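You operate a simulated robot arm through the tools that you are given. There is no shell and no other tool.

Carry out the task below with a simulated robot arm. There is one attempt and no reset: what you move stays moved.

## Task
Load the grey tray with the cool pack and the foam brick, then slide it beside the black tray.
Fine: the cool pack is in the green drawer; shut it again; the black tray stays put. Where these are worked on the way, their far stop is far enough and under half their travel is too little: green drawer.
Where things are to end (x, y in the base frame): grey tray within 30 mm of [770, 560].

Only the result counts: the job must be done as asked and must still hold three seconds after the hand-in. Knocking over, shifting, dropping, spilling or breaking anything else fails it.

## Robot
A 7-joint arm with a two-finger parallel gripper, fixed in place. Base frame: the origin is at the foot of the arm, x ahead of it, y to its left, z up. Readings come in mm, rad, newtons and seconds.
Its first joint turns from -2.897 to 2.897 rad. Payload 3.43 kg.
Tool frame: the origin (TCP) lies between the finger pads and is the grasp point; the fingertips stand 34 mm ahead of it; z points along the fingers, y is the line along which they close. Largest opening 128 mm; finger width 24, thickness 12; the body of the gripper, 48 by 130 mm, starts 96 mm behind the TCP.
Orientation is told as [roll, pitch, yaw] about the base's x, y, z axes, in that order, counted from this pose: with the fingers straight down and closing along the base's y, the tool's x points along the base's -x, its y along +y and its z along -z.

## Interface
- The arm moves only by the tool nudge_tool. Its argument "moves" is one flat list of numbers, 7 for each row, row after row: the finger opening in m, from 0 to 0.128, then the shift along the tool's x, y, z in units of 100 mm (1.0 is 100 mm), then the turn, a rotation vector about the tool's x, y, z in units of 90 degrees (1.0 is 90 degrees). In form: [gripper, x, y, z, rx, ry, rz, gripper, x, y, z, rx, ry, rz, ...]. A call has 1 to 20 rows; each row is the pose to reach, as a shift and turn from the pose commanded when the call began, along the tool's axes at that moment. A call with a number of a shift or a turn outside -1 to 1 is refused whole. Each row takes 0.2 s and may step no farther than 50 mm and 0.15 rad from the row before; otherwise, or with a gripper value out of range, the whole call is refused. Where a pose cannot be reached the arm comes as near as it can. A force on the tool above 80 N (or 10 N above the force at the start of the call, whichever is more), or a blocked arm, ends the call early, and 0.2 s more pass. The fingers move at their own pace (about 153 mm/s each) and stop on an object; they squeeze with about 42 N. The grip force told is the motor's: it shows also when the fingers shut on nothing. Time passes only in rows, and 0.2 s behind the last, so rows that repeat a pose let the fingers close. The reply holds the time, the measured pose of the TCP, the force on the tool along the base axes, the opening and the grip force, in the units named above and with some noise, with the torque about the TCP (base axes, N m) and any sound that the robot's microphone picked up.
- Cameras (640 x 400 px; columns grow to the right, rows downward): "scene" is fixed at [398.8, -502.8, 1492.9]; the picture's right is [0.97, -0.26, 0.00], its down [-0.16, -0.60, -0.79] and it looks along [0.20, 0.76, -0.62] (base axes); focal length 362 px, centre (320, 200). "wrist" rides on the gripper at [76, -11, -160] in the tool frame; the picture's right is [0.15, 0.99, 0.00], its down [-0.88, 0.13, -0.46] and it looks along [-0.45, 0.07, 0.89] (tool axes); focal length 234 px, centre (320, 200). There is no depth. A picture from a camera that has moved, and an enlarged one, comes with that camera's place and axes in the base frame and with its lens.
- get_image(camera): a new picture of that camera. No time passes.
- zoom(camera, box): a new picture of the part [left, top, right, bottom] of that camera's present view, enlarged. No time passes.
- close_job(): hands the job in; it is judged then, once.

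Places have to be worked out from the pictures, the camera data and where the tool is seen. Open the gripper and draw the arm clear of the work before you hand the job in, unless the task says otherwise.

The tools are called after "Emit:" by a JSON object that holds its "method" and its "body". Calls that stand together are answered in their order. nudge_tool: Moves the arm, as the interface text tells. Its arguments: {"type":"object","properties":{"moves":{"type":"array","items":{"type":"number"}}},"required":["moves"]} The other tools are called the same way: get_image (camera) takes a picture; zoom (camera, box) takes an enlarged picture of a part of a camera's view; close_job () hands the job in.

At the start:

```text
time_s: 0.0
position: [492.6, 415.0, 1041.0]
orientation: [0.0, 0.003, 0.0]
contact_force: [-0.5, 0.1, 0.9]
moment: [0.0, 0.02, 0.01]
finger_gap: 127.6
grasp_force: 0.0
```

scene: 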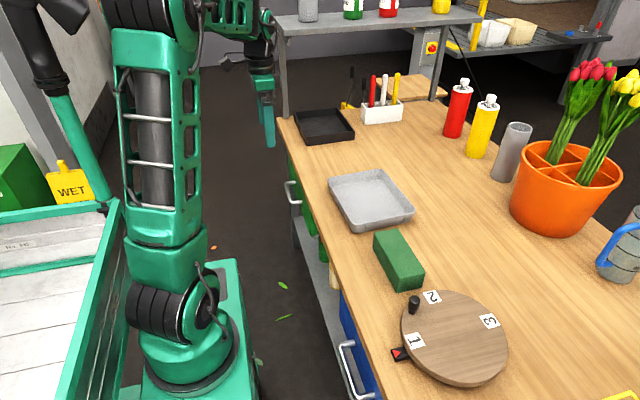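
wrist: 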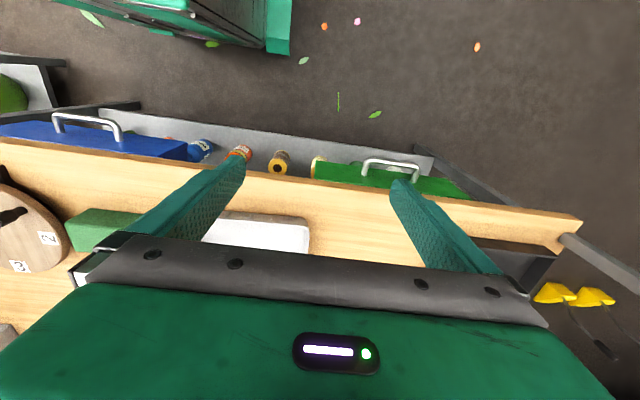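

I'll start with enlarged views of the tray area, drawer and workbench to work out places.

Emit:
{"method": "zoom", "body": {"camera": "scene", "box": [260, 80, 460, 205]}}

Emit:
{"method": "zoom", "body": {"camera": "scene", "box": [270, 160, 470, 285]}}

Emit:
{"method": "zoom", "body": {"camera": "wrist", "box": [280, 100, 600, 300]}}

Emit:
{"method": "zoom", "body": {"camera": "wrist", "box": [0, 60, 320, 260]}}

```text
3.20 times, centred on (360, 142) of scene
camera zoom: at [398.8, -502.8, 1492.9], right [0.97, -0.26, 0.0], down [-0.16, -0.6, -0.79], along [0.2, 0.76, -0.62], focal length 1158 px, centre (192, 384)
```

zoom: 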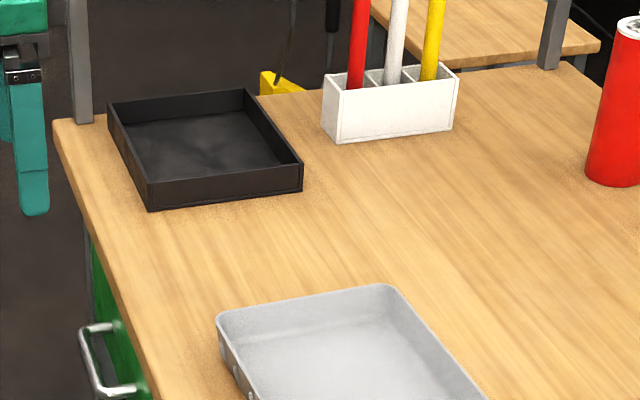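

```text
3.20 times, centred on (370, 222) of scene
camera zoom: at [398.8, -502.8, 1492.9], right [0.97, -0.26, 0.0], down [-0.16, -0.6, -0.79], along [0.2, 0.76, -0.62], focal length 1158 px, centre (160, 128)
```

zoom: 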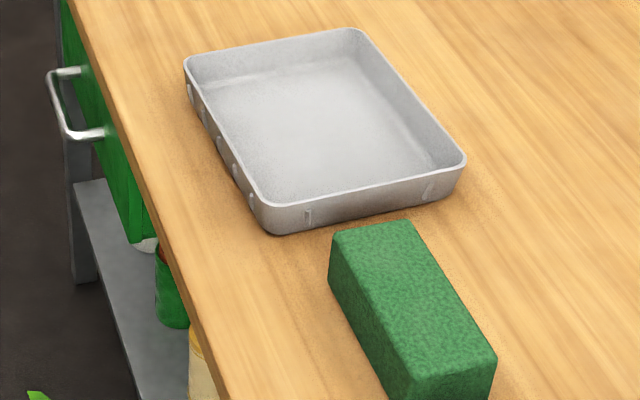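

```text
2.00 times, centred on (440, 200) of wrist
camera zoom: at [418.3, 405.1, 1201.6], right [-0.15, 0.99, 0.0], down [0.88, 0.13, 0.45], along [0.45, 0.07, -0.89], focal length 468 px, centre (80, 200)
```

zoom: 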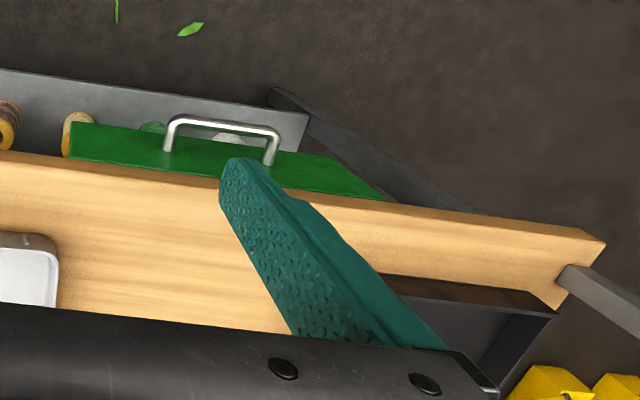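

```text
2.00 times, centred on (160, 160) of wrist
camera zoom: at [418.3, 405.1, 1201.6], right [-0.15, 0.99, 0.0], down [0.88, 0.13, 0.45], along [0.45, 0.07, -0.89], focal length 468 px, centre (640, 280)
```

zoom: 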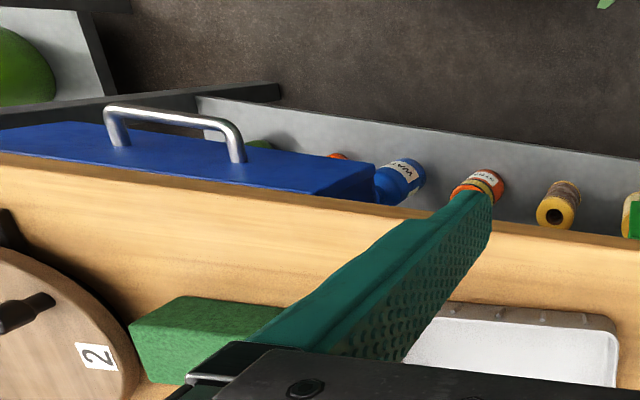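

From matching both views: bench top is at about z≈775 with its front edge at x≈597. The grey tray is centred near (773,312), the black tray's near edge is at y≈722, and the brick is at about (750,56). The green drawer's handle bar runs from (570,544,646) to (570,678,646). I'll first tip the tool toward +x, staying clear, to prepare for gripping the handle.

Emit:
{"method": "nudge_tool", "body": {"moves": [0.06, 0, 0.08, 0.08, 0, -0.0833, 0, 0.06, 0, 0.17, 0.17, 0, -0.1667, 0, 0.06, 0, 0.25, 0.25, 0, -0.25, 0, 0.06, 0, 0.33, 0.33, 0, -0.3333, 0, 0.06, 0, 0.42, 0.42, 0, -0.4167, 0, 0.06, 0, 0.5, 0.5, 0, -0.5, 0, 0.06, 0, 0.58, 0.58, 0, -0.5833, 0, 0.06, 0, 0.67, 0.67, 0, -0.6667, 0, 0.06, 0, 0.75, 0.75, 0, -0.75, 0, 0.06, 0, 0.83, 0.83, 0, -0.8333, 0, 0.06, 0, 0.92, 0.92, 0, -0.9167, 0, 0.06, 0, 1.0, 1.0, 0, -1.0, 0]}}

```text
time_s: 2.8
position: [509.1, 505.1, 954.1]
orientation: [2.351, -1.555, -2.401]
contact_force: [-0.1, 0.6, 0.6]
moment: [-0.02, -0.01, 0.02]
finger_gap: 59.9
grasp_force: 0.1
stopped in row 12: the arm was blocked; the commanded pose is now the measured one
```

The arm reached nearly the horizontal pose but was blocked in the last row (likely a joint limit). I'll check both pictures.

Emit:
{"method": "get_image", "body": {"camera": "scene"}}

Emit:
{"method": "get_image", "body": {"camera": "wrist"}}

```text
taken
```

scene: 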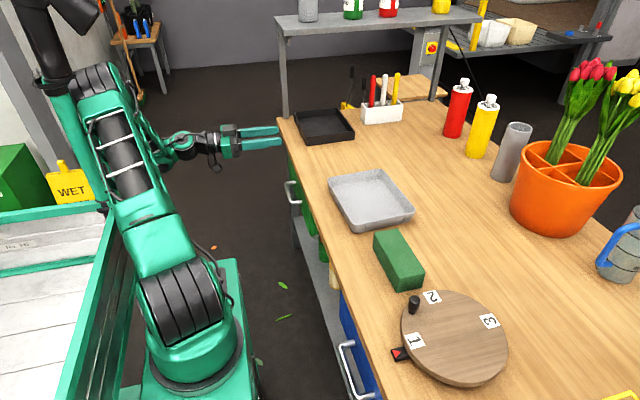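

```text
taken
camera wrist: at [349.6, 503.5, 876.3], right [0.05, 0.99, -0.14], down [-0.46, 0.14, 0.88], along [0.89, 0.02, 0.46], focal length 234 px, centre (320, 200)
```

wrist: 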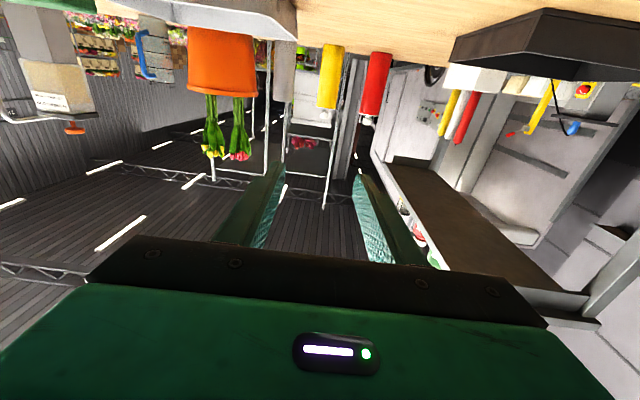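

The near-horizontal pose is free of contact; the wrist joint is just at its limit. I'll ease the tilt back by ~18°, lower 100 mm and shift toward the handle's y.

Emit:
{"method": "nudge_tool", "body": {"moves": [0.06, 0.2, 0.1, -0.1, 0, 0.05, 0, 0.06, 0.4, 0.3, -0.2, 0, 0.1, 0, 0.06, 0.6, 0.5, -0.3, 0, 0.15, 0, 0.06, 0.8, 0.7, -0.4, 0, 0.2, 0, 0.06, 1.0, 0.9, -0.5, 0, 0.2, 0]}}

```text
time_s: 4.0
position: [439.5, 602.6, 860.2]
orientation: [0.045, -1.277, -0.069]
contact_force: [0.8, 0.4, 0.0]
moment: [-0.03, 0.03, 0.0]
finger_gap: 60.0
grasp_force: 0.0
```

The pose is good: pitch −73°, no contact. Now I'll roll the tool 90° about its own axis so the fingers close vertically across the horizontal bar.

Emit:
{"method": "nudge_tool", "body": {"moves": [0.06, 0, 0, 0, 0, 0, 0.09, 0.06, 0, 0, 0, 0, 0, 0.18, 0.06, 0, 0, 0, 0, 0, 0.27, 0.06, 0, 0, 0, 0, 0, 0.36, 0.06, 0, 0, 0, 0, 0, 0.45, 0.06, 0, 0, 0, 0, 0, 0.54, 0.06, 0, 0, 0, 0, 0, 0.63, 0.06, 0, 0, 0, 0, 0, 0.72, 0.06, 0, 0, 0, 0, 0, 0.81, 0.06, 0, 0, 0, 0, 0, 0.9, 0.06, 0, 0, 0, 0, 0, 0.98]}}

```text
time_s: 6.4
position: [440.1, 601.4, 859.6]
orientation: [1.278, -0.014, -1.589]
contact_force: [-0.1, 0.1, -0.6]
moment: [0.0, 0.0, 0.03]
finger_gap: 59.6
grasp_force: 0.1
```

The roll succeeded: tool z now points (0.96,−0.02,−0.29) and tool y is up. I'll look at the handle from the wrist.

Emit:
{"method": "get_image", "body": {"camera": "wrist"}}

Emit:
{"method": "get_image", "body": {"camera": "scene"}}

```text
taken
camera wrist: at [286.2, 681.6, 894.5], right [0.29, 0.15, 0.94], down [-0.42, -0.87, 0.27], along [0.86, -0.47, -0.19], focal length 234 px, centre (320, 200)
```

wrist: 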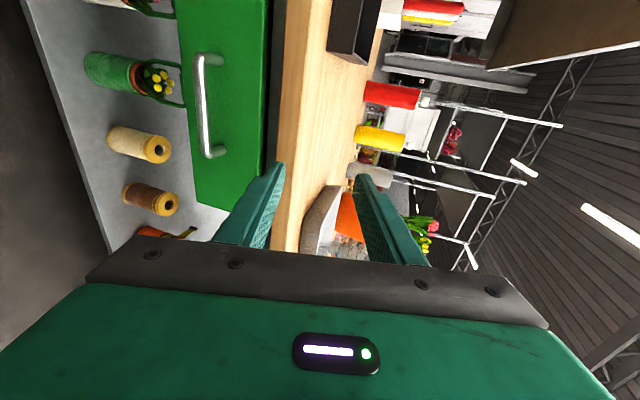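

```text
taken
```

scene: 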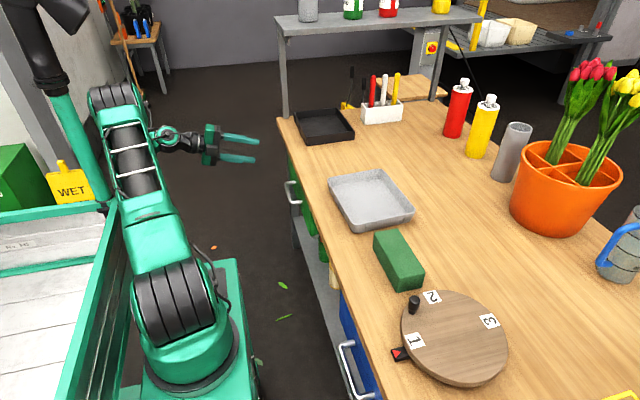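

The handle bar checks out at about (570, 549–674, 649), with the drawer front around x≈608. I'll lower toward a pre-grasp about 60 mm in front of the bar, in stages.

Emit:
{"method": "nudge_tool", "body": {"moves": [0.06, 0.03, -0.25, 0.08, 0, 0, 0, 0.06, 0.06, -0.5, 0.15, 0, 0, 0, 0.06, 0.1, -0.75, 0.22, 0, 0, 0, 0.06, 0.1, -1.0, 0.3, 0, 0, 0]}}

Emit:
{"method": "get_image", "body": {"camera": "wrist"}}

```text
time_s: 7.4
position: [441.7, 610.2, 755.2]
orientation: [1.28, -0.015, -1.59]
contact_force: [-1.3, 0.0, 0.8]
moment: [0.01, -0.05, 0.01]
finger_gap: 60.1
grasp_force: 0.1
```

```text
taken
camera wrist: at [286.3, 690.1, 789.8], right [0.29, 0.16, 0.94], down [-0.41, -0.87, 0.27], along [0.86, -0.47, -0.19], focal length 234 px, centre (320, 200)
```

wrist: 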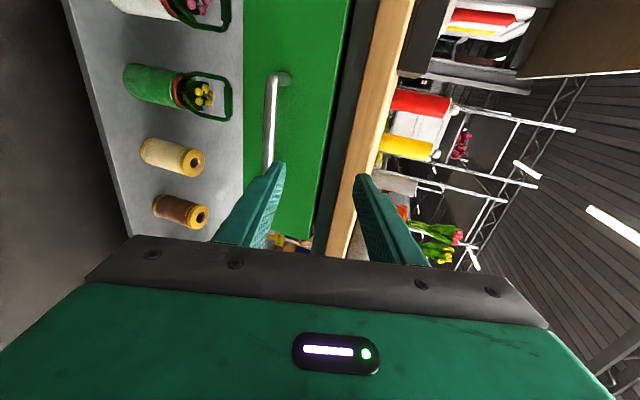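

I'll zoom in to refine the bar's place from this second height.

Emit:
{"method": "zoom", "body": {"camera": "wrist", "box": [200, 40, 360, 140]}}

Emit:
{"method": "zoom", "body": {"camera": "scene", "box": [180, 120, 340, 220]}}

```text
4.00 times, centred on (280, 90) of wrist
camera zoom: at [286.3, 690.1, 789.8], right [0.29, 0.16, 0.94], down [-0.41, -0.87, 0.27], along [0.86, -0.47, -0.19], focal length 937 px, centre (480, 640)
```

zoom: 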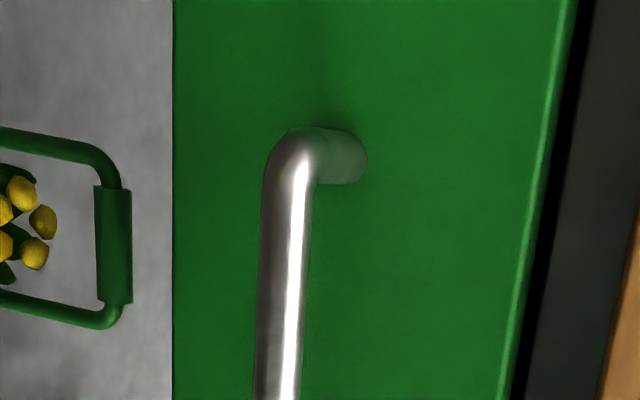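

```text
4.00 times, centred on (260, 170) of scene
camera zoom: at [398.8, -502.8, 1492.9], right [0.97, -0.26, 0.0], down [-0.16, -0.6, -0.79], along [0.2, 0.76, -0.62], focal length 1447 px, centre (560, 320)
```

zoom: 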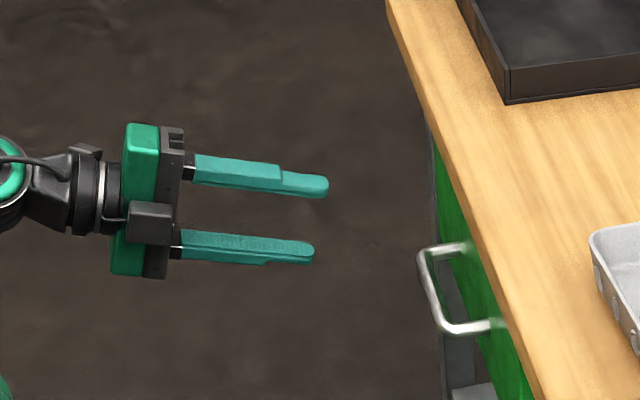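

Refined: the bar centre is about (571, 611, 645). I'll move to a pre-grasp 60 mm back along the tool axis.

Emit:
{"method": "nudge_tool", "body": {"moves": [0.06, 0.02, -0.25, 0.25, 0, 0, 0, 0.06, 0.04, -0.5, 0.5, 0, 0, 0, 0.06, 0.04, -0.686, 0.813, 0, 0, 0, 0.06, 0.04, -0.686, 0.813, 0, 0, 0]}}

Emit:
{"method": "get_image", "body": {"camera": "wrist"}}

Emit:
{"method": "zoom", "body": {"camera": "scene", "box": [180, 120, 340, 220]}}

```text
time_s: 8.4
position: [498.9, 611.4, 666.8]
orientation: [1.278, -0.017, -1.591]
contact_force: [0.2, -0.1, 0.0]
moment: [-0.01, -0.02, 0.01]
finger_gap: 60.1
grasp_force: 0.1
```

```text
taken
camera wrist: at [344.2, 691.6, 701.4], right [0.29, 0.16, 0.94], down [-0.41, -0.87, 0.27], along [0.86, -0.47, -0.19], focal length 234 px, centre (320, 200)
```

wrist: 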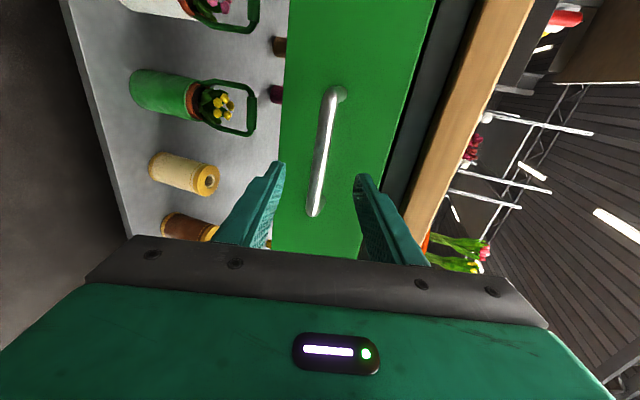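

```text
4.00 times, centred on (260, 170) of scene
camera zoom: at [398.8, -502.8, 1492.9], right [0.97, -0.26, 0.0], down [-0.16, -0.6, -0.79], along [0.2, 0.76, -0.62], focal length 1447 px, centre (560, 320)
```

zoom: 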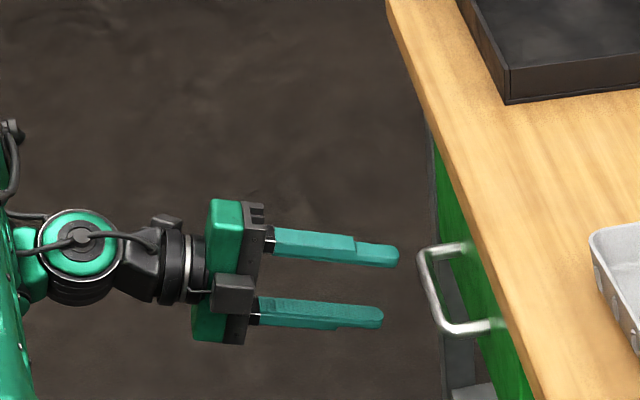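

The bar is centred between the open fingers. I'll advance 58 mm along the tool axis, then look before closing.

Emit:
{"method": "nudge_tool", "body": {"moves": [0.06, 0, 0, 0.15, 0, 0, 0, 0.06, 0, 0, 0.3, 0, 0, 0, 0.06, 0, 0, 0.45, 0, 0, 0, 0.06, 0, 0, 0.58, 0, 0, 0]}}

Emit:
{"method": "zoom", "body": {"camera": "wrist", "box": [200, 80, 440, 260]}}

Emit:
{"method": "zoom", "body": {"camera": "scene", "box": [180, 120, 340, 220]}}

```text
time_s: 9.4
position: [554.8, 609.9, 650.3]
orientation: [1.278, -0.017, -1.59]
contact_force: [0.7, 0.8, 0.3]
moment: [-0.01, 0.0, 0.02]
finger_gap: 60.2
grasp_force: 0.0
```

```text
2.22 times, centred on (320, 170) of wrist
camera zoom: at [399.9, 689.8, 684.0], right [0.29, 0.16, 0.94], down [-0.41, -0.87, 0.27], along [0.86, -0.47, -0.19], focal length 520 px, centre (320, 267)
```

zoom: 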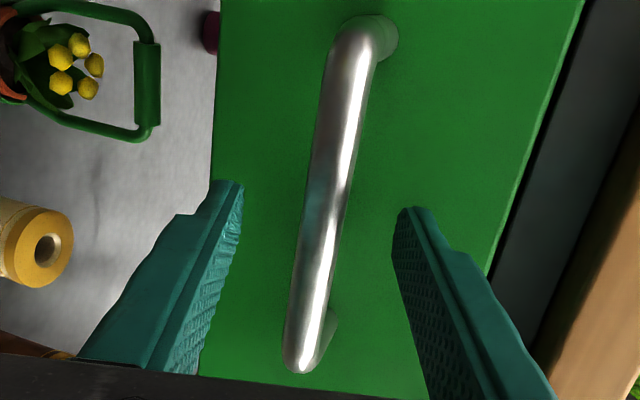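

```text
4.00 times, centred on (260, 170) of scene
camera zoom: at [398.8, -502.8, 1492.9], right [0.97, -0.26, 0.0], down [-0.16, -0.6, -0.79], along [0.2, 0.76, -0.62], focal length 1447 px, centre (560, 320)
```

zoom: 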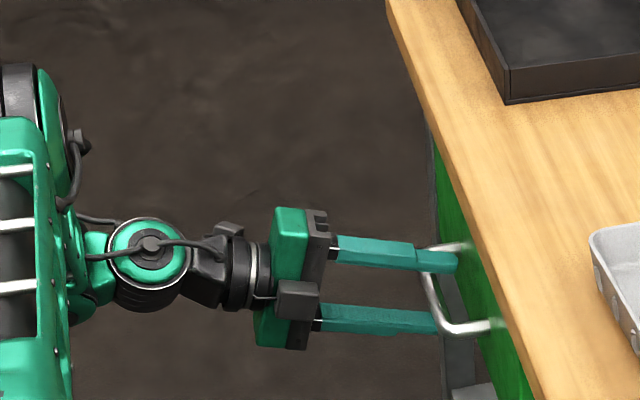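

The fingers straddle the bar without contact, so I'll close on it.

Emit:
{"method": "nudge_tool", "body": {"moves": [0.03, 0, 0, 0, 0, 0, 0, 0.0, 0, 0, 0, 0, 0, 0, 0.0, 0, 0, 0, 0, 0, 0, 0.0, 0, 0, 0, 0, 0, 0]}}

Emit:
{"method": "zoom", "body": {"camera": "wrist", "box": [200, 80, 440, 260]}}

```text
time_s: 10.4
position: [555.3, 610.3, 650.1]
orientation: [1.278, -0.016, -1.589]
contact_force: [1.2, -0.3, -0.1]
moment: [0.72, -0.02, -0.14]
finger_gap: 16.0
grasp_force: 45.2
```

```text
2.22 times, centred on (320, 170) of wrist
camera zoom: at [400.0, 689.9, 684.4], right [0.29, 0.16, 0.94], down [-0.42, -0.87, 0.27], along [0.86, -0.47, -0.19], focal length 520 px, centre (320, 267)
```

zoom: 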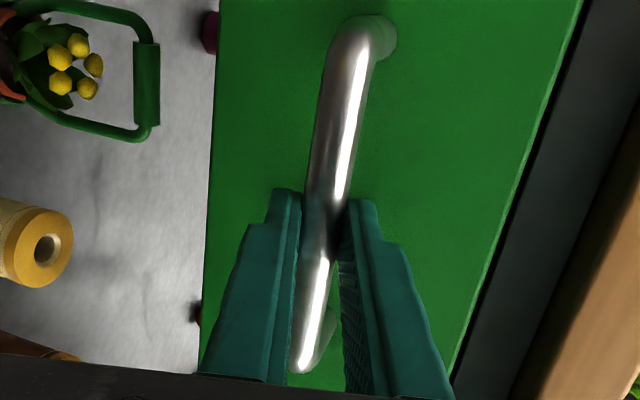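

The bar is firmly gripped (16 mm gap, 45 N). I'll pull 100 mm straight along −x.

Emit:
{"method": "nudge_tool", "body": {"moves": [0.0, -0.002, -0.029, -0.096, 0, 0, 0, 0.0, -0.004, -0.057, -0.192, 0, 0, 0, 0.0, -0.006, -0.086, -0.287, 0, 0, 0, 0.0, -0.008, -0.115, -0.383, 0, 0, 0, 0.0, -0.01, -0.144, -0.479, 0, 0, 0, 0.0, -0.011, -0.172, -0.575, 0, 0, 0, 0.0, -0.013, -0.201, -0.671, 0, 0, 0, 0.0, -0.015, -0.23, -0.766, 0, 0, 0, 0.0, -0.017, -0.258, -0.862, 0, 0, 0, 0.0, -0.019, -0.287, -0.958, 0, 0, 0]}}

Emit:
{"method": "get_image", "body": {"camera": "scene"}}

```text
time_s: 12.6
position: [454.8, 610.1, 650.2]
orientation: [1.277, -0.015, -1.592]
contact_force: [-1.0, -12.7, 4.3]
moment: [0.59, 0.03, -0.36]
finger_gap: 15.6
grasp_force: 44.8
```

```text
taken
```

scene: 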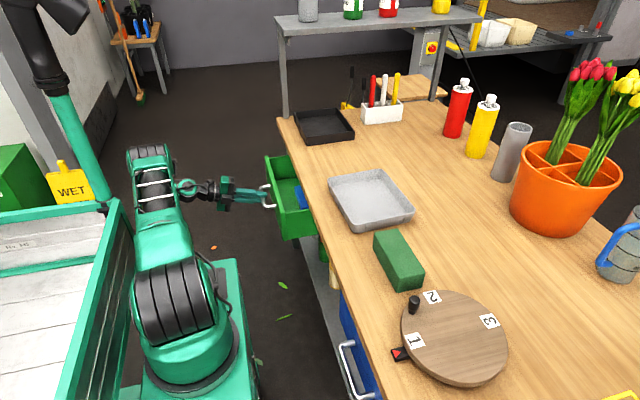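

The drawer follows and something blue is visible inside. I'll pull another 100 mm.

Emit:
{"method": "nudge_tool", "body": {"moves": [0.0, -0.002, -0.029, -0.096, 0, 0, 0, 0.0, -0.004, -0.057, -0.192, 0, 0, 0, 0.0, -0.006, -0.086, -0.287, 0, 0, 0, 0.0, -0.008, -0.115, -0.383, 0, 0, 0, 0.0, -0.01, -0.144, -0.479, 0, 0, 0, 0.0, -0.011, -0.172, -0.575, 0, 0, 0, 0.0, -0.013, -0.201, -0.671, 0, 0, 0, 0.0, -0.015, -0.23, -0.766, 0, 0, 0, 0.0, -0.017, -0.258, -0.862, 0, 0, 0, 0.0, -0.019, -0.287, -0.958, 0, 0, 0]}}

Emit:
{"method": "get_image", "body": {"camera": "scene"}}

```text
time_s: 15.0
position: [420.5, 603.8, 651.3]
orientation: [1.249, -0.017, -1.687]
contact_force: [-2.8, 28.1, -69.9]
moment: [-0.62, 1.31, 0.6]
finger_gap: 16.1
grasp_force: 45.3
stopped in row 10: the arm was blocked; the commanded pose is now the measured one
```

```text
taken
```

scene: 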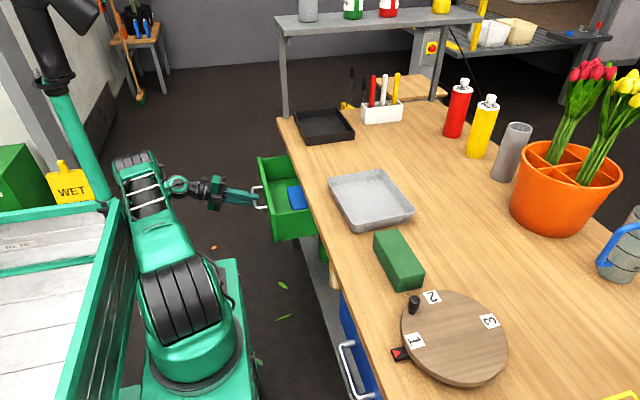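

The arm stopped at x≈420, about 135 mm of drawer opening, with its pose twisted. I'll look closer to see whether the drawer hit its stop or the arm ran out of reach.

Emit:
{"method": "zoom", "body": {"camera": "scene", "box": [180, 130, 340, 255]}}

Emit:
{"method": "get_image", "body": {"camera": "wrist"}}

```text
3.20 times, centred on (260, 192) of scene
camera zoom: at [398.8, -502.8, 1492.9], right [0.97, -0.26, 0.0], down [-0.16, -0.6, -0.79], along [0.2, 0.76, -0.62], focal length 1158 px, centre (512, 224)
```

zoom: 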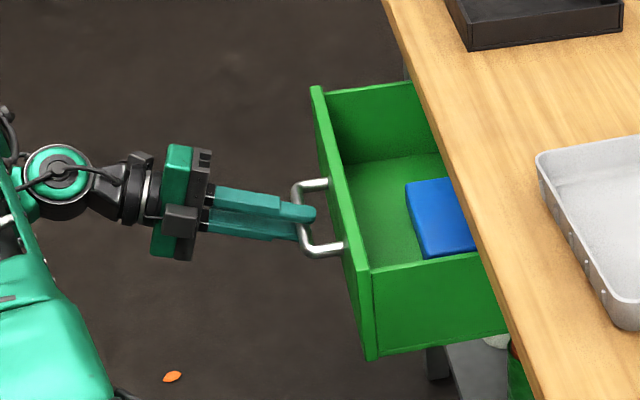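

```text
taken
camera wrist: at [276.1, 698.4, 690.6], right [0.33, 0.12, 0.94], down [-0.49, -0.82, 0.28], along [0.81, -0.55, -0.21], focal length 234 px, centre (320, 200)
```

wrist: 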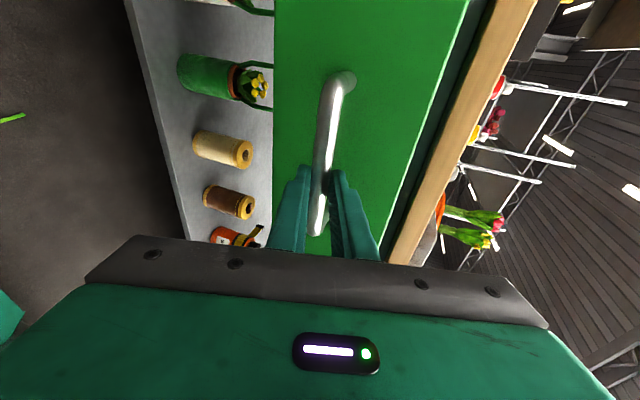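

The x-force is near zero, so this looks like an arm limit rather than the drawer's stop, and the pack is still half under the bench. I'll release the bar and settle.

Emit:
{"method": "nudge_tool", "body": {"moves": [0.03, 0, 0, 0, 0, 0, 0, 0.05, 0, 0, 0, 0, 0, 0, 0.05, 0, 0, 0, 0, 0, 0]}}

Emit:
{"method": "zoom", "body": {"camera": "scene", "box": [180, 130, 340, 255]}}

```text
time_s: 15.8
position: [425.7, 601.4, 658.6]
orientation: [1.272, -0.006, -1.698]
contact_force: [-0.3, 0.9, -0.2]
moment: [0.01, 0.0, -0.03]
finger_gap: 49.9
grasp_force: 0.0
```

```text
3.20 times, centred on (260, 192) of scene
camera zoom: at [398.8, -502.8, 1492.9], right [0.97, -0.26, 0.0], down [-0.16, -0.6, -0.79], along [0.2, 0.76, -0.62], focal length 1158 px, centre (512, 224)
```

zoom: 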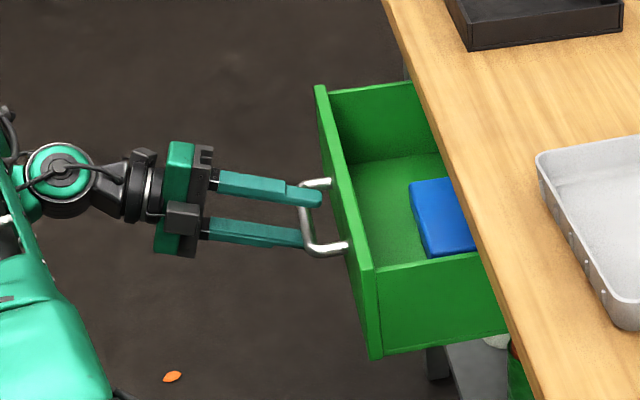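

Released cleanly. I'll swing the tool 20° toward +y (more radial for the arm) and retract 60 mm off the bar.

Emit:
{"method": "nudge_tool", "body": {"moves": [0.05, 0, 0, 0, 0, 0.07, -0.022, 0.05, 0, 0, 0, 0, 0.14, -0.043, 0.05, 0, 0, 0, 0, 0.212, -0.065, 0.05, -0.065, 0.0, -0.19, 0, 0.212, -0.065, 0.05, -0.13, 0.01, -0.38, 0, 0.212, -0.065, 0.05, -0.196, 0.01, -0.567, 0, 0.212, -0.065]}}

Emit:
{"method": "zoom", "body": {"camera": "scene", "box": [180, 130, 340, 255]}}

```text
time_s: 17.2
position: [363.4, 590.4, 677.5]
orientation: [1.273, -0.002, -1.343]
contact_force: [-1.2, 0.0, -0.8]
moment: [0.0, 0.0, 0.02]
finger_gap: 50.1
grasp_force: 0.2
```

```text
3.20 times, centred on (260, 192) of scene
camera zoom: at [398.8, -502.8, 1492.9], right [0.97, -0.26, 0.0], down [-0.16, -0.6, -0.79], along [0.2, 0.76, -0.62], focal length 1158 px, centre (512, 224)
```

zoom: 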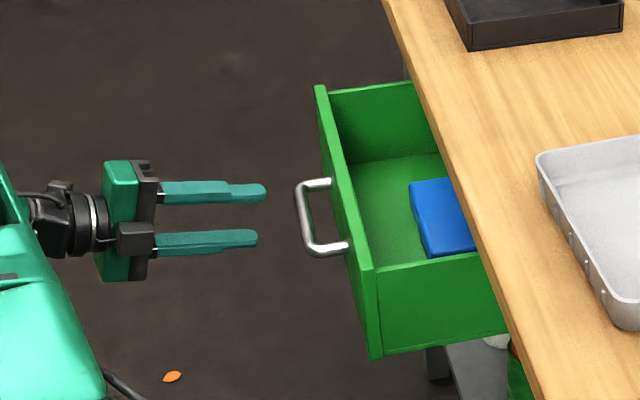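

The radial angle frees the arm. The bar is now at x≈440, about 131 mm open. It will be easier to pull further with the tool pointing down and gripping the drawer's front panel edge (top z≈708), so I'll raise 100 mm while turning the tool downward.

Emit:
{"method": "nudge_tool", "body": {"moves": [0.05, 0, 0.096, -0.029, 0.0, 0, 0, 0.05, 0, 0.287, -0.088, 0.09, 0, 0, 0.05, 0, 0.478, -0.146, 0.18, 0, 0, 0.05, 0, 0.669, -0.204, 0.27, 0, 0, 0.05, 0, 0.86, -0.263, 0.36, 0, 0, 0.05, 0, 0.956, -0.292, 0.45, 0, 0, 0.05, 0, 0.956, -0.292, 0.54, 0, 0, 0.05, 0, 0.956, -0.292, 0.63, 0, 0, 0.05, 0, 0.956, -0.292, 0.72, 0, 0, 0.05, 0, 0.956, -0.292, 0.81, 0, 0]}}

Emit:
{"method": "get_image", "body": {"camera": "scene"}}

```text
time_s: 19.4
position: [348.0, 589.7, 781.2]
orientation: [0.003, -0.005, -1.324]
contact_force: [-1.0, -0.2, 0.2]
moment: [0.01, -0.08, 0.01]
finger_gap: 50.0
grasp_force: 0.1
```

```text
taken
```

scene: 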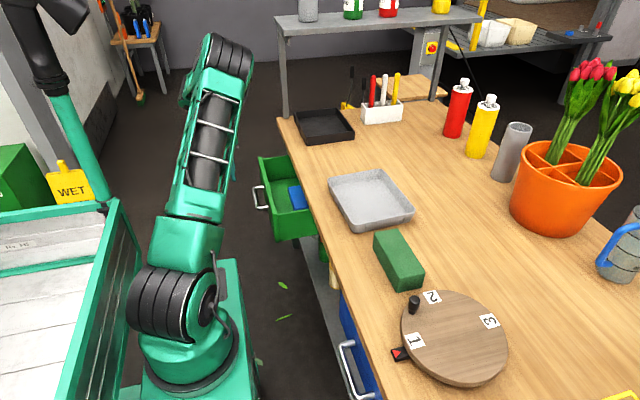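

Tool is down now. I'll square the yaw so the fingers close along x and move toward the panel, then look with the wrist camera.

Emit:
{"method": "nudge_tool", "body": {"moves": [0.06, -0.06, 0.24, -0.1, 0, 0, 0.05, 0.06, -0.12, 0.48, -0.2, 0, 0, 0.1, 0.06, -0.18, 0.73, -0.3, 0, 0, 0.157, 0.06, -0.24, 0.97, -0.4, 0, 0, 0.157]}}

Emit:
{"method": "get_image", "body": {"camera": "wrist"}}

Emit:
{"method": "get_image", "body": {"camera": "scene"}}

```text
time_s: 20.4
position: [447.2, 591.1, 819.8]
orientation: [0.007, -0.003, -1.572]
contact_force: [-0.9, -0.5, -0.1]
moment: [-0.02, -0.05, 0.04]
finger_gap: 59.8
grasp_force: 0.1
```

```text
taken
camera wrist: at [435.6, 668.3, 980.9], right [0.99, 0.14, 0.01], down [0.13, -0.88, 0.46], along [0.07, -0.45, -0.89], focal length 234 px, centre (320, 200)
```

wrist: 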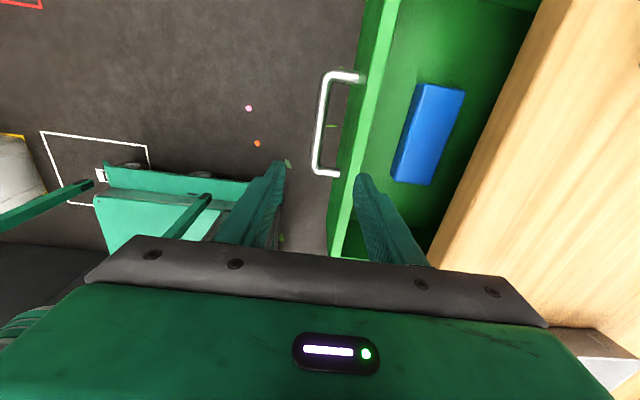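

```text
taken
```

scene: 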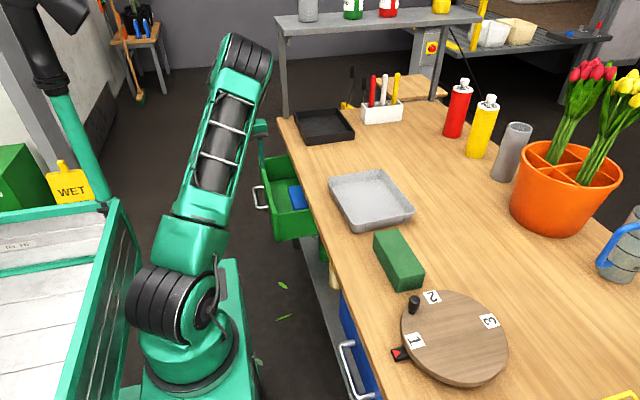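

Clear view: the cool pack lies at about x 577–642, y 538–688, top z≈612, long side along y. I'll zoom to locate the drawer's panel top edge precisely.

Emit:
{"method": "zoom", "body": {"camera": "wrist", "box": [290, 60, 490, 260]}}

```text
2.00 times, centred on (390, 160) of wrist
camera zoom: at [435.6, 668.3, 980.9], right [0.99, 0.14, 0.01], down [0.13, -0.88, 0.46], along [0.07, -0.45, -0.89], focal length 468 px, centre (180, 280)
```

zoom: 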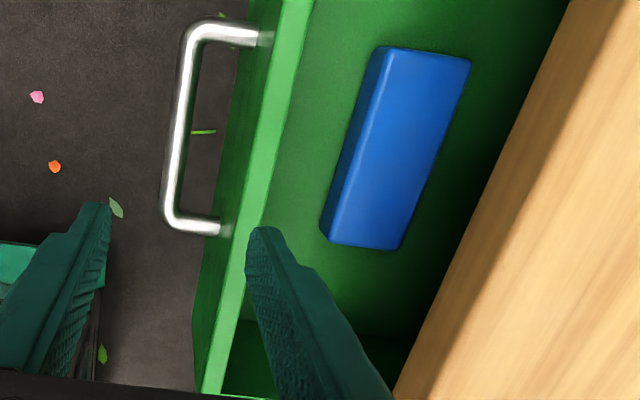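

The panel's top edge is at x≈484–499 (z≈708). I'll centre the open fingers over it at y≈611 and stop above it.

Emit:
{"method": "nudge_tool", "body": {"moves": [0.06, 0.1, 0.22, 0.2, 0, 0, 0, 0.06, 0.2, 0.443, 0.4, 0, 0, 0, 0.06, 0.2, 0.443, 0.5, 0, 0, 0, 0.06, 0.2, 0.443, 0.5, 0, 0, 0]}}

Emit:
{"method": "get_image", "body": {"camera": "wrist"}}

Emit:
{"method": "zoom", "body": {"camera": "scene", "box": [200, 120, 360, 245]}}

```text
time_s: 21.4
position: [492.5, 610.8, 770.1]
orientation: [0.008, -0.002, -1.572]
contact_force: [-0.3, -0.7, 0.3]
moment: [0.0, 0.0, 0.03]
finger_gap: 60.1
grasp_force: 0.1
```

```text
taken
camera wrist: at [480.2, 688.4, 930.8], right [0.99, 0.14, 0.01], down [0.13, -0.88, 0.46], along [0.07, -0.45, -0.89], focal length 234 px, centre (320, 200)
```

wrist: 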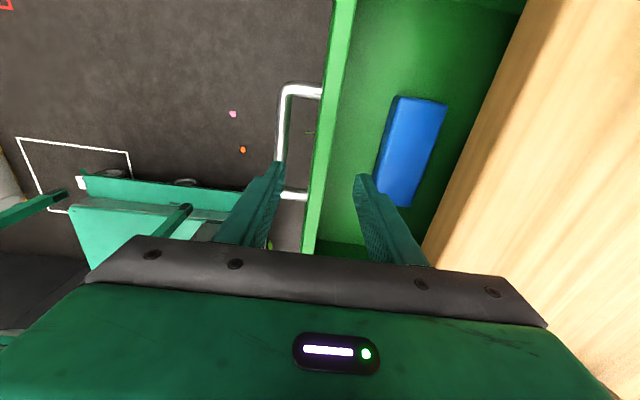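

```text
3.20 times, centred on (280, 182) of scene
camera zoom: at [398.8, -502.8, 1492.9], right [0.97, -0.26, 0.0], down [-0.16, -0.6, -0.79], along [0.2, 0.76, -0.62], focal length 1158 px, centre (448, 256)
```

zoom: 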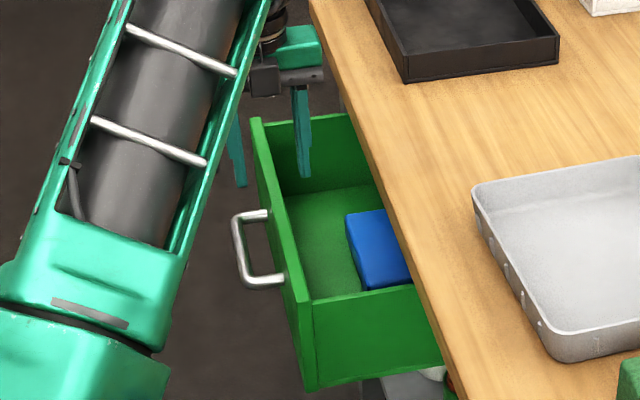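

The panel lies between the fingers. I'll descend 65 mm, then close.

Emit:
{"method": "nudge_tool", "body": {"moves": [0.06, 0, 0, 0.15, 0, 0, 0, 0.06, 0, 0, 0.3, 0, 0, 0, 0.06, 0, 0, 0.45, 0, 0, 0, 0.06, 0, 0, 0.6, 0, 0, 0, 0.06, 0, 0, 0.65, 0, 0, 0]}}

Emit:
{"method": "get_image", "body": {"camera": "wrist"}}

Emit:
{"method": "zoom", "body": {"camera": "scene", "box": [200, 120, 360, 245]}}

```text
time_s: 22.6
position: [492.3, 610.8, 706.2]
orientation: [0.007, -0.003, -1.574]
contact_force: [-0.8, -0.4, 0.7]
moment: [0.0, 0.01, 0.0]
finger_gap: 59.9
grasp_force: 0.1
```

```text
taken
camera wrist: at [480.8, 687.8, 865.6], right [0.99, 0.14, 0.01], down [0.13, -0.88, 0.46], along [0.07, -0.45, -0.89], focal length 234 px, centre (320, 200)
```

wrist: 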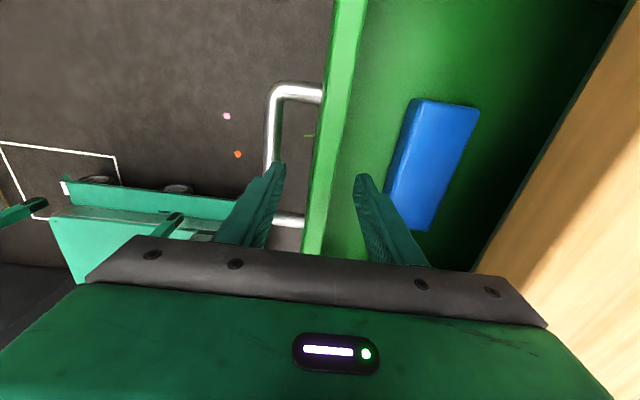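

```text
3.20 times, centred on (280, 182) of scene
camera zoom: at [398.8, -502.8, 1492.9], right [0.97, -0.26, 0.0], down [-0.16, -0.6, -0.79], along [0.2, 0.76, -0.62], focal length 1158 px, centre (448, 256)
```

zoom: 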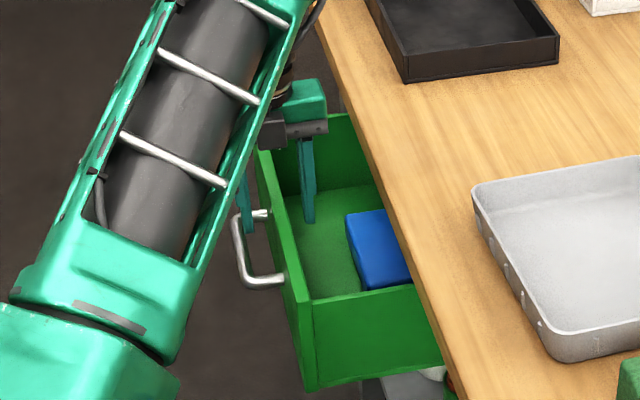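

Fingers straddle the panel well, so I'll close on it.

Emit:
{"method": "nudge_tool", "body": {"moves": [0.03, 0, 0, 0, 0, 0, 0, 0.0, 0, 0, 0, 0, 0, 0, 0.0, 0, 0, 0, 0, 0, 0, 0.0, 0, 0, 0, 0, 0, 0]}}

```text
time_s: 23.6
position: [492.2, 610.2, 706.7]
orientation: [0.006, -0.003, -1.572]
contact_force: [0.6, -0.5, -1.4]
moment: [0.29, 1.85, 0.01]
finger_gap: 16.2
grasp_force: 44.6
```

The panel is gripped (16.2 mm). I'll pull 100 mm toward −x.

Emit:
{"method": "nudge_tool", "body": {"moves": [0.0, 0, -0.1, 0, 0, 0, 0, 0.0, 0, -0.2, 0, 0, 0, 0, 0.0, 0, -0.3, 0, 0, 0, 0, 0.0, 0, -0.4, 0, 0, 0, 0, 0.0, 0, -0.5, 0, 0, 0, 0, 0.0, 0, -0.6, 0, 0, 0, 0, 0.0, 0, -0.7, 0, 0, 0, 0, 0.0, 0, -0.8, 0, 0, 0, 0, 0.0, 0, -0.9, 0, 0, 0, 0, 0.0, 0, -1.0, 0, 0, 0, 0]}}

Emit:
{"method": "get_image", "body": {"camera": "wrist"}}

Emit:
{"method": "get_image", "body": {"camera": "scene"}}

```text
time_s: 25.8
position: [393.2, 610.7, 706.5]
orientation: [0.008, -0.003, -1.571]
contact_force: [-1.0, -3.8, 8.4]
moment: [0.02, 1.8, 0.01]
finger_gap: 15.9
grasp_force: 45.0
```

```text
taken
camera wrist: at [380.1, 687.7, 865.8], right [0.99, 0.15, 0.01], down [0.13, -0.88, 0.46], along [0.07, -0.45, -0.89], focal length 234 px, centre (320, 200)
```

wrist: 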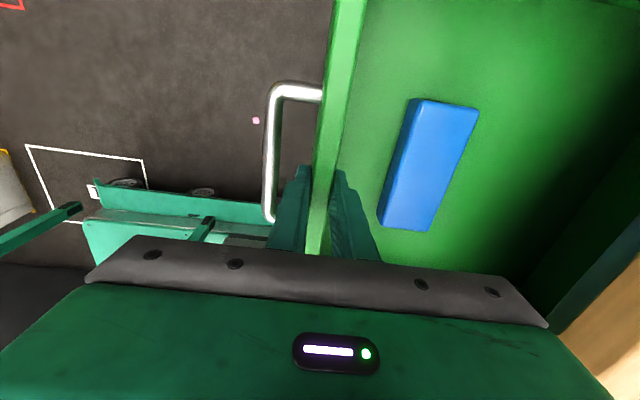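

```text
taken
```

scene: 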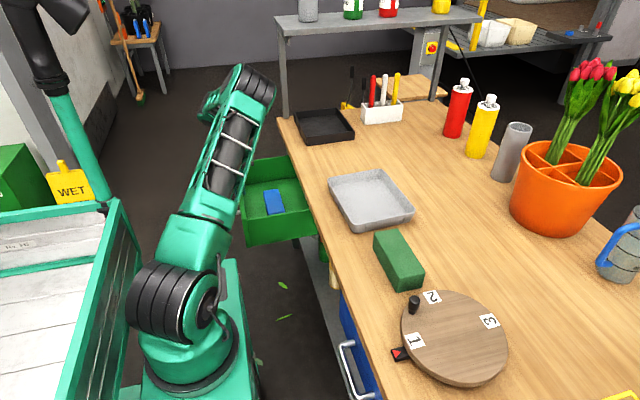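

Drawer is about 231 mm open and the pack has come clear of the bench. I'll keep pulling gently toward the far stop.

Emit:
{"method": "nudge_tool", "body": {"moves": [0.0, 0, -0.08, 0, 0, 0, 0, 0.0, 0, -0.16, 0, 0, 0, 0, 0.0, 0, -0.24, 0, 0, 0, 0, 0.0, 0, -0.32, 0, 0, 0, 0, 0.0, 0, -0.4, 0, 0, 0, 0, 0.0, 0, -0.48, 0, 0, 0, 0, 0.0, 0, -0.56, 0, 0, 0, 0, 0.0, 0, -0.64, 0, 0, 0, 0, 0.0, 0, -0.72, 0, 0, 0, 0, 0.0, 0, -0.8, 0, 0, 0, 0]}}

Emit:
{"method": "get_image", "body": {"camera": "wrist"}}

Emit:
{"method": "get_image", "body": {"camera": "scene"}}

```text
time_s: 27.6
position: [348.7, 610.5, 707.3]
orientation: [0.052, -0.001, -1.606]
contact_force: [48.6, 9.2, -33.4]
moment: [0.64, 1.2, 1.14]
finger_gap: 18.2
grasp_force: 45.1
stopped in row 8: the force on the tool passed its limit at 89 N (the readings are from after the stop); the commanded pose is now the measured one
```

```text
taken
camera wrist: at [332.7, 687.8, 866.3], right [0.99, 0.11, 0.05], down [0.07, -0.88, 0.46], along [0.1, -0.46, -0.88], focal length 234 px, centre (320, 200)
```

wrist: 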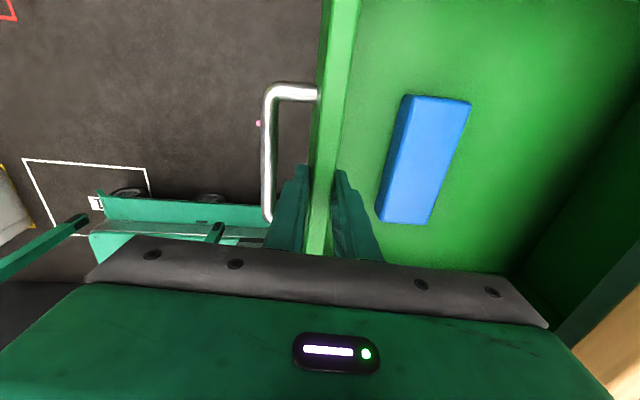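

```text
taken
```

scene: 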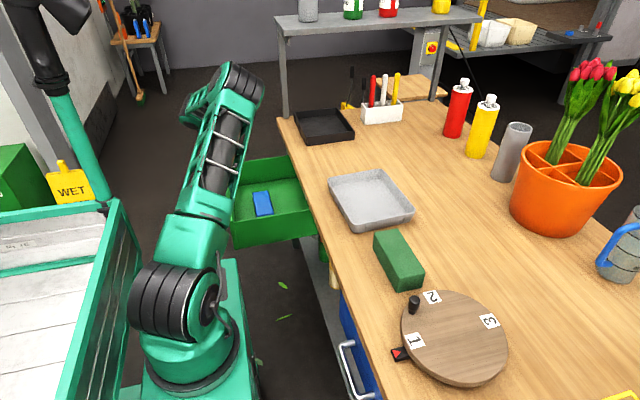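

The drawer has hit its far stop (about 275 mm open). I'll release the panel and rise clear.

Emit:
{"method": "nudge_tool", "body": {"moves": [0.03, 0, 0, 0, 0, 0, 0, 0.06, 0, 0, 0, 0, 0, 0, 0.06, 0, 0, 0, 0, 0, 0, 0.06, 0, 0, -0.2, 0, 0, 0, 0.06, 0, 0, -0.4, 0, 0, 0, 0.06, 0, 0, -0.6, 0, 0, 0, 0.06, 0, 0, -0.8, 0, 0, 0]}}

Emit:
{"method": "get_image", "body": {"camera": "wrist"}}

Emit:
{"method": "zoom", "body": {"camera": "scene", "box": [200, 120, 360, 245]}}

```text
time_s: 29.2
position: [337.4, 611.4, 790.4]
orientation: [0.041, 0.003, -1.593]
contact_force: [0.3, 0.4, 0.9]
moment: [-0.02, 0.02, 0.01]
finger_gap: 59.9
grasp_force: 0.2
```

```text
taken
camera wrist: at [320.7, 688.3, 950.6], right [0.99, 0.12, 0.04], down [0.09, -0.88, 0.46], along [0.09, -0.45, -0.89], focal length 234 px, centre (320, 200)
```

wrist: 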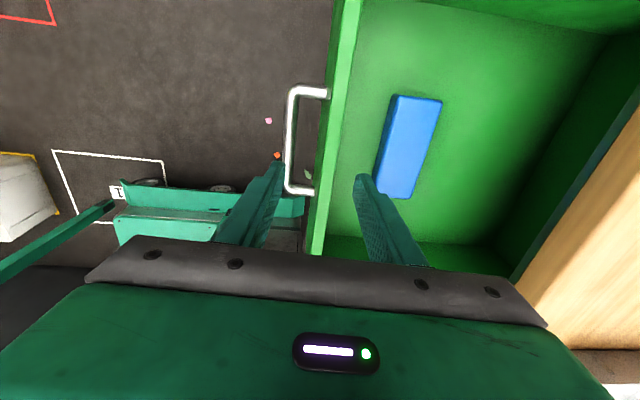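

```text
3.20 times, centred on (280, 182) of scene
camera zoom: at [398.8, -502.8, 1492.9], right [0.97, -0.26, 0.0], down [-0.16, -0.6, -0.79], along [0.2, 0.76, -0.62], focal length 1158 px, centre (448, 256)
```

zoom: 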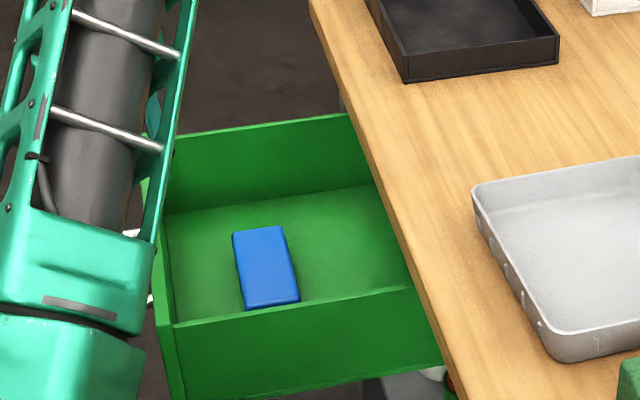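

Both views agree: the pack is centred at about (470, 614), roughly 62 mm wide along x, 145 long along y, top z≈612. I'll zoom for its thickness and the drawer floor height.

Emit:
{"method": "zoom", "body": {"camera": "wrist", "box": [340, 70, 480, 230]}}

Emit:
{"method": "zoom", "body": {"camera": "scene", "box": [230, 160, 310, 240]}}

```text
2.50 times, centred on (410, 150) of wrist
camera zoom: at [320.7, 688.3, 950.6], right [0.99, 0.12, 0.04], down [0.09, -0.88, 0.46], along [0.09, -0.45, -0.89], focal length 585 px, centre (95, 325)
```

zoom: 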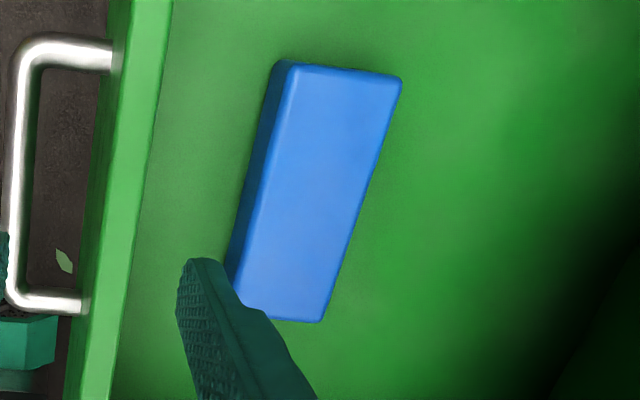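

```text
5.00 times, centred on (270, 200) of scene
camera zoom: at [398.8, -502.8, 1492.9], right [0.97, -0.26, 0.0], down [-0.16, -0.6, -0.79], along [0.2, 0.76, -0.62], focal length 1809 px, centre (570, 200)
```

zoom: 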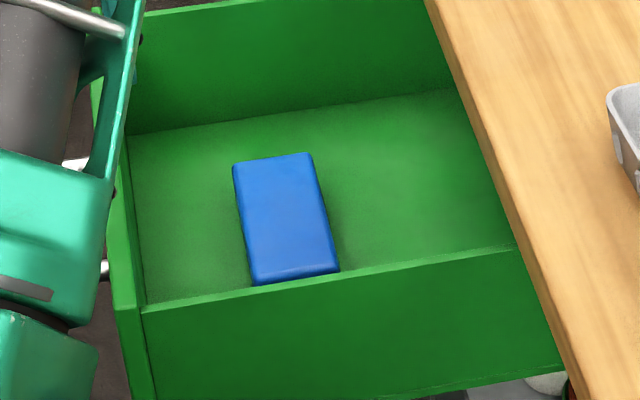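

Floor is at z≈585, pack about 27 mm thick. I'll square the tool, open to 100 mm and move over the pack.

Emit:
{"method": "nudge_tool", "body": {"moves": [0.1, 0.0, 0.25, 0, 0.01, 0, -0.005, 0.1, 0.02, 0.5, 0, 0.02, 0, -0.01, 0.1, 0.03, 0.75, 0, 0.026, 0, -0.014, 0.1, 0.04, 0.98, 0.03, 0.026, 0, -0.014, 0.1, 0.04, 0.98, 0.03, 0.026, 0, -0.014]}}

```text
time_s: 30.4
position: [434.3, 611.9, 790.1]
orientation: [0.0, 0.0, -1.572]
contact_force: [-0.3, 0.2, -0.1]
moment: [0.01, 0.0, -0.02]
finger_gap: 99.9
grasp_force: 0.0
```

Squared up. I'll shift the last 36 mm over the pack centre and descend 60 mm, then check alignment.

Emit:
{"method": "nudge_tool", "body": {"moves": [0.1, 0.02, 0.18, 0, 0, 0, 0, 0.1, 0.02, 0.357, 0, 0, 0, 0, 0.1, 0.02, 0.357, 0.3, 0, 0, 0, 0.1, 0.02, 0.357, 0.6, 0, 0, 0, 0.1, 0.02, 0.357, 0.6, 0, 0, 0]}}

Emit:
{"method": "get_image", "body": {"camera": "wrist"}}

Emit:
{"method": "zoom", "body": {"camera": "scene", "box": [200, 120, 360, 245]}}

```text
time_s: 31.6
position: [470.6, 615.5, 730.4]
orientation: [0.001, 0.002, -1.571]
contact_force: [-0.6, -0.4, 0.9]
moment: [0.01, 0.0, 0.01]
finger_gap: 99.9
grasp_force: 0.1
```

```text
taken
camera wrist: at [459.0, 690.7, 890.7], right [0.99, 0.14, 0.0], down [0.13, -0.88, 0.45], along [0.07, -0.45, -0.89], focal length 234 px, centre (320, 200)
```

wrist: 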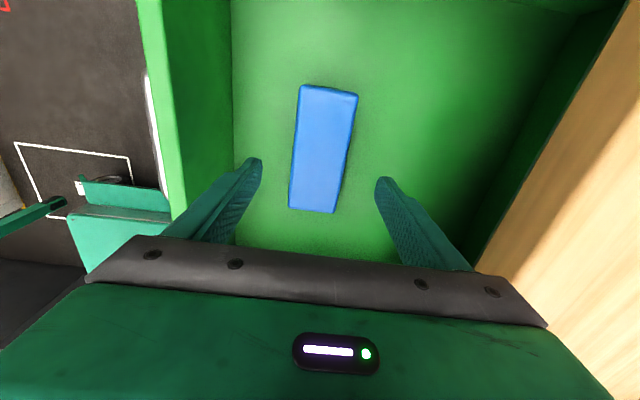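

```text
3.20 times, centred on (280, 182) of scene
camera zoom: at [398.8, -502.8, 1492.9], right [0.97, -0.26, 0.0], down [-0.16, -0.6, -0.79], along [0.2, 0.76, -0.62], focal length 1158 px, centre (448, 256)
```

zoom: 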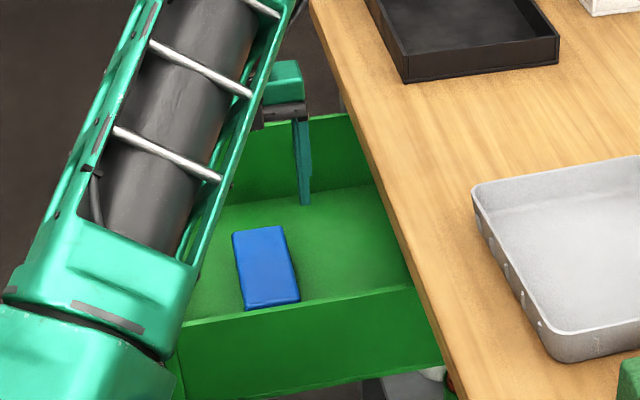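

Pack centre confirmed at about (472, 611). I'll descend 100 mm around it.

Emit:
{"method": "nudge_tool", "body": {"moves": [0.1, -0.02, 0.01, 0.25, 0, 0, 0, 0.1, -0.04, 0.01, 0.5, 0, 0, 0, 0.1, -0.04, 0.01, 0.7, 0, 0, 0, 0.1, -0.04, 0.01, 0.85, 0, 0, 0, 0.1, -0.04, 0.01, 1.0, 0, 0, 0, 0.1, -0.04, 0.01, 1.0, 0, 0, 0]}}

Emit:
{"method": "get_image", "body": {"camera": "wrist"}}

Emit:
{"method": "zoom", "body": {"camera": "scene", "box": [230, 150, 310, 240]}}

```text
time_s: 33.0
position: [471.7, 610.1, 629.8]
orientation: [0.0, 0.002, -1.573]
contact_force: [0.9, 0.1, 0.3]
moment: [-0.01, -0.01, 0.0]
finger_gap: 100.0
grasp_force: 0.1
```

```text
taken
camera wrist: at [459.7, 687.6, 790.9], right [0.99, 0.14, 0.0], down [0.13, -0.88, 0.46], along [0.07, -0.45, -0.89], focal length 234 px, centre (320, 200)
```

wrist: 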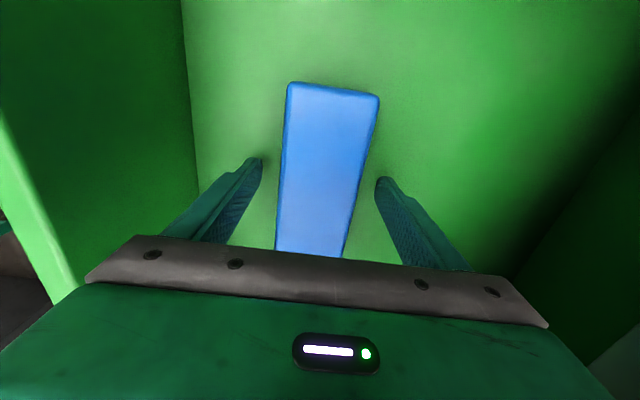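

```text
4.44 times, centred on (270, 195) of scene
camera zoom: at [398.8, -502.8, 1492.9], right [0.97, -0.26, 0.0], down [-0.16, -0.6, -0.79], along [0.2, 0.76, -0.62], focal length 1608 px, centre (542, 222)
```

zoom: 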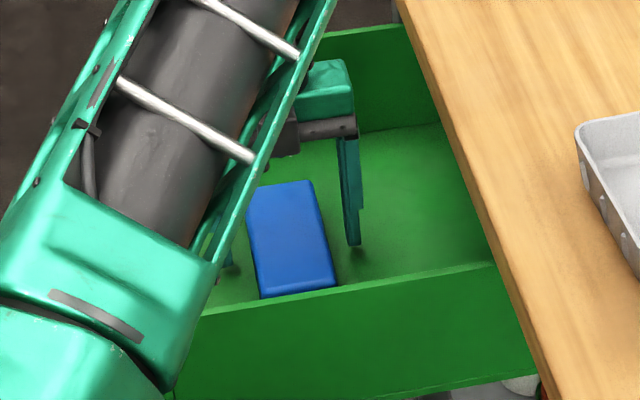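

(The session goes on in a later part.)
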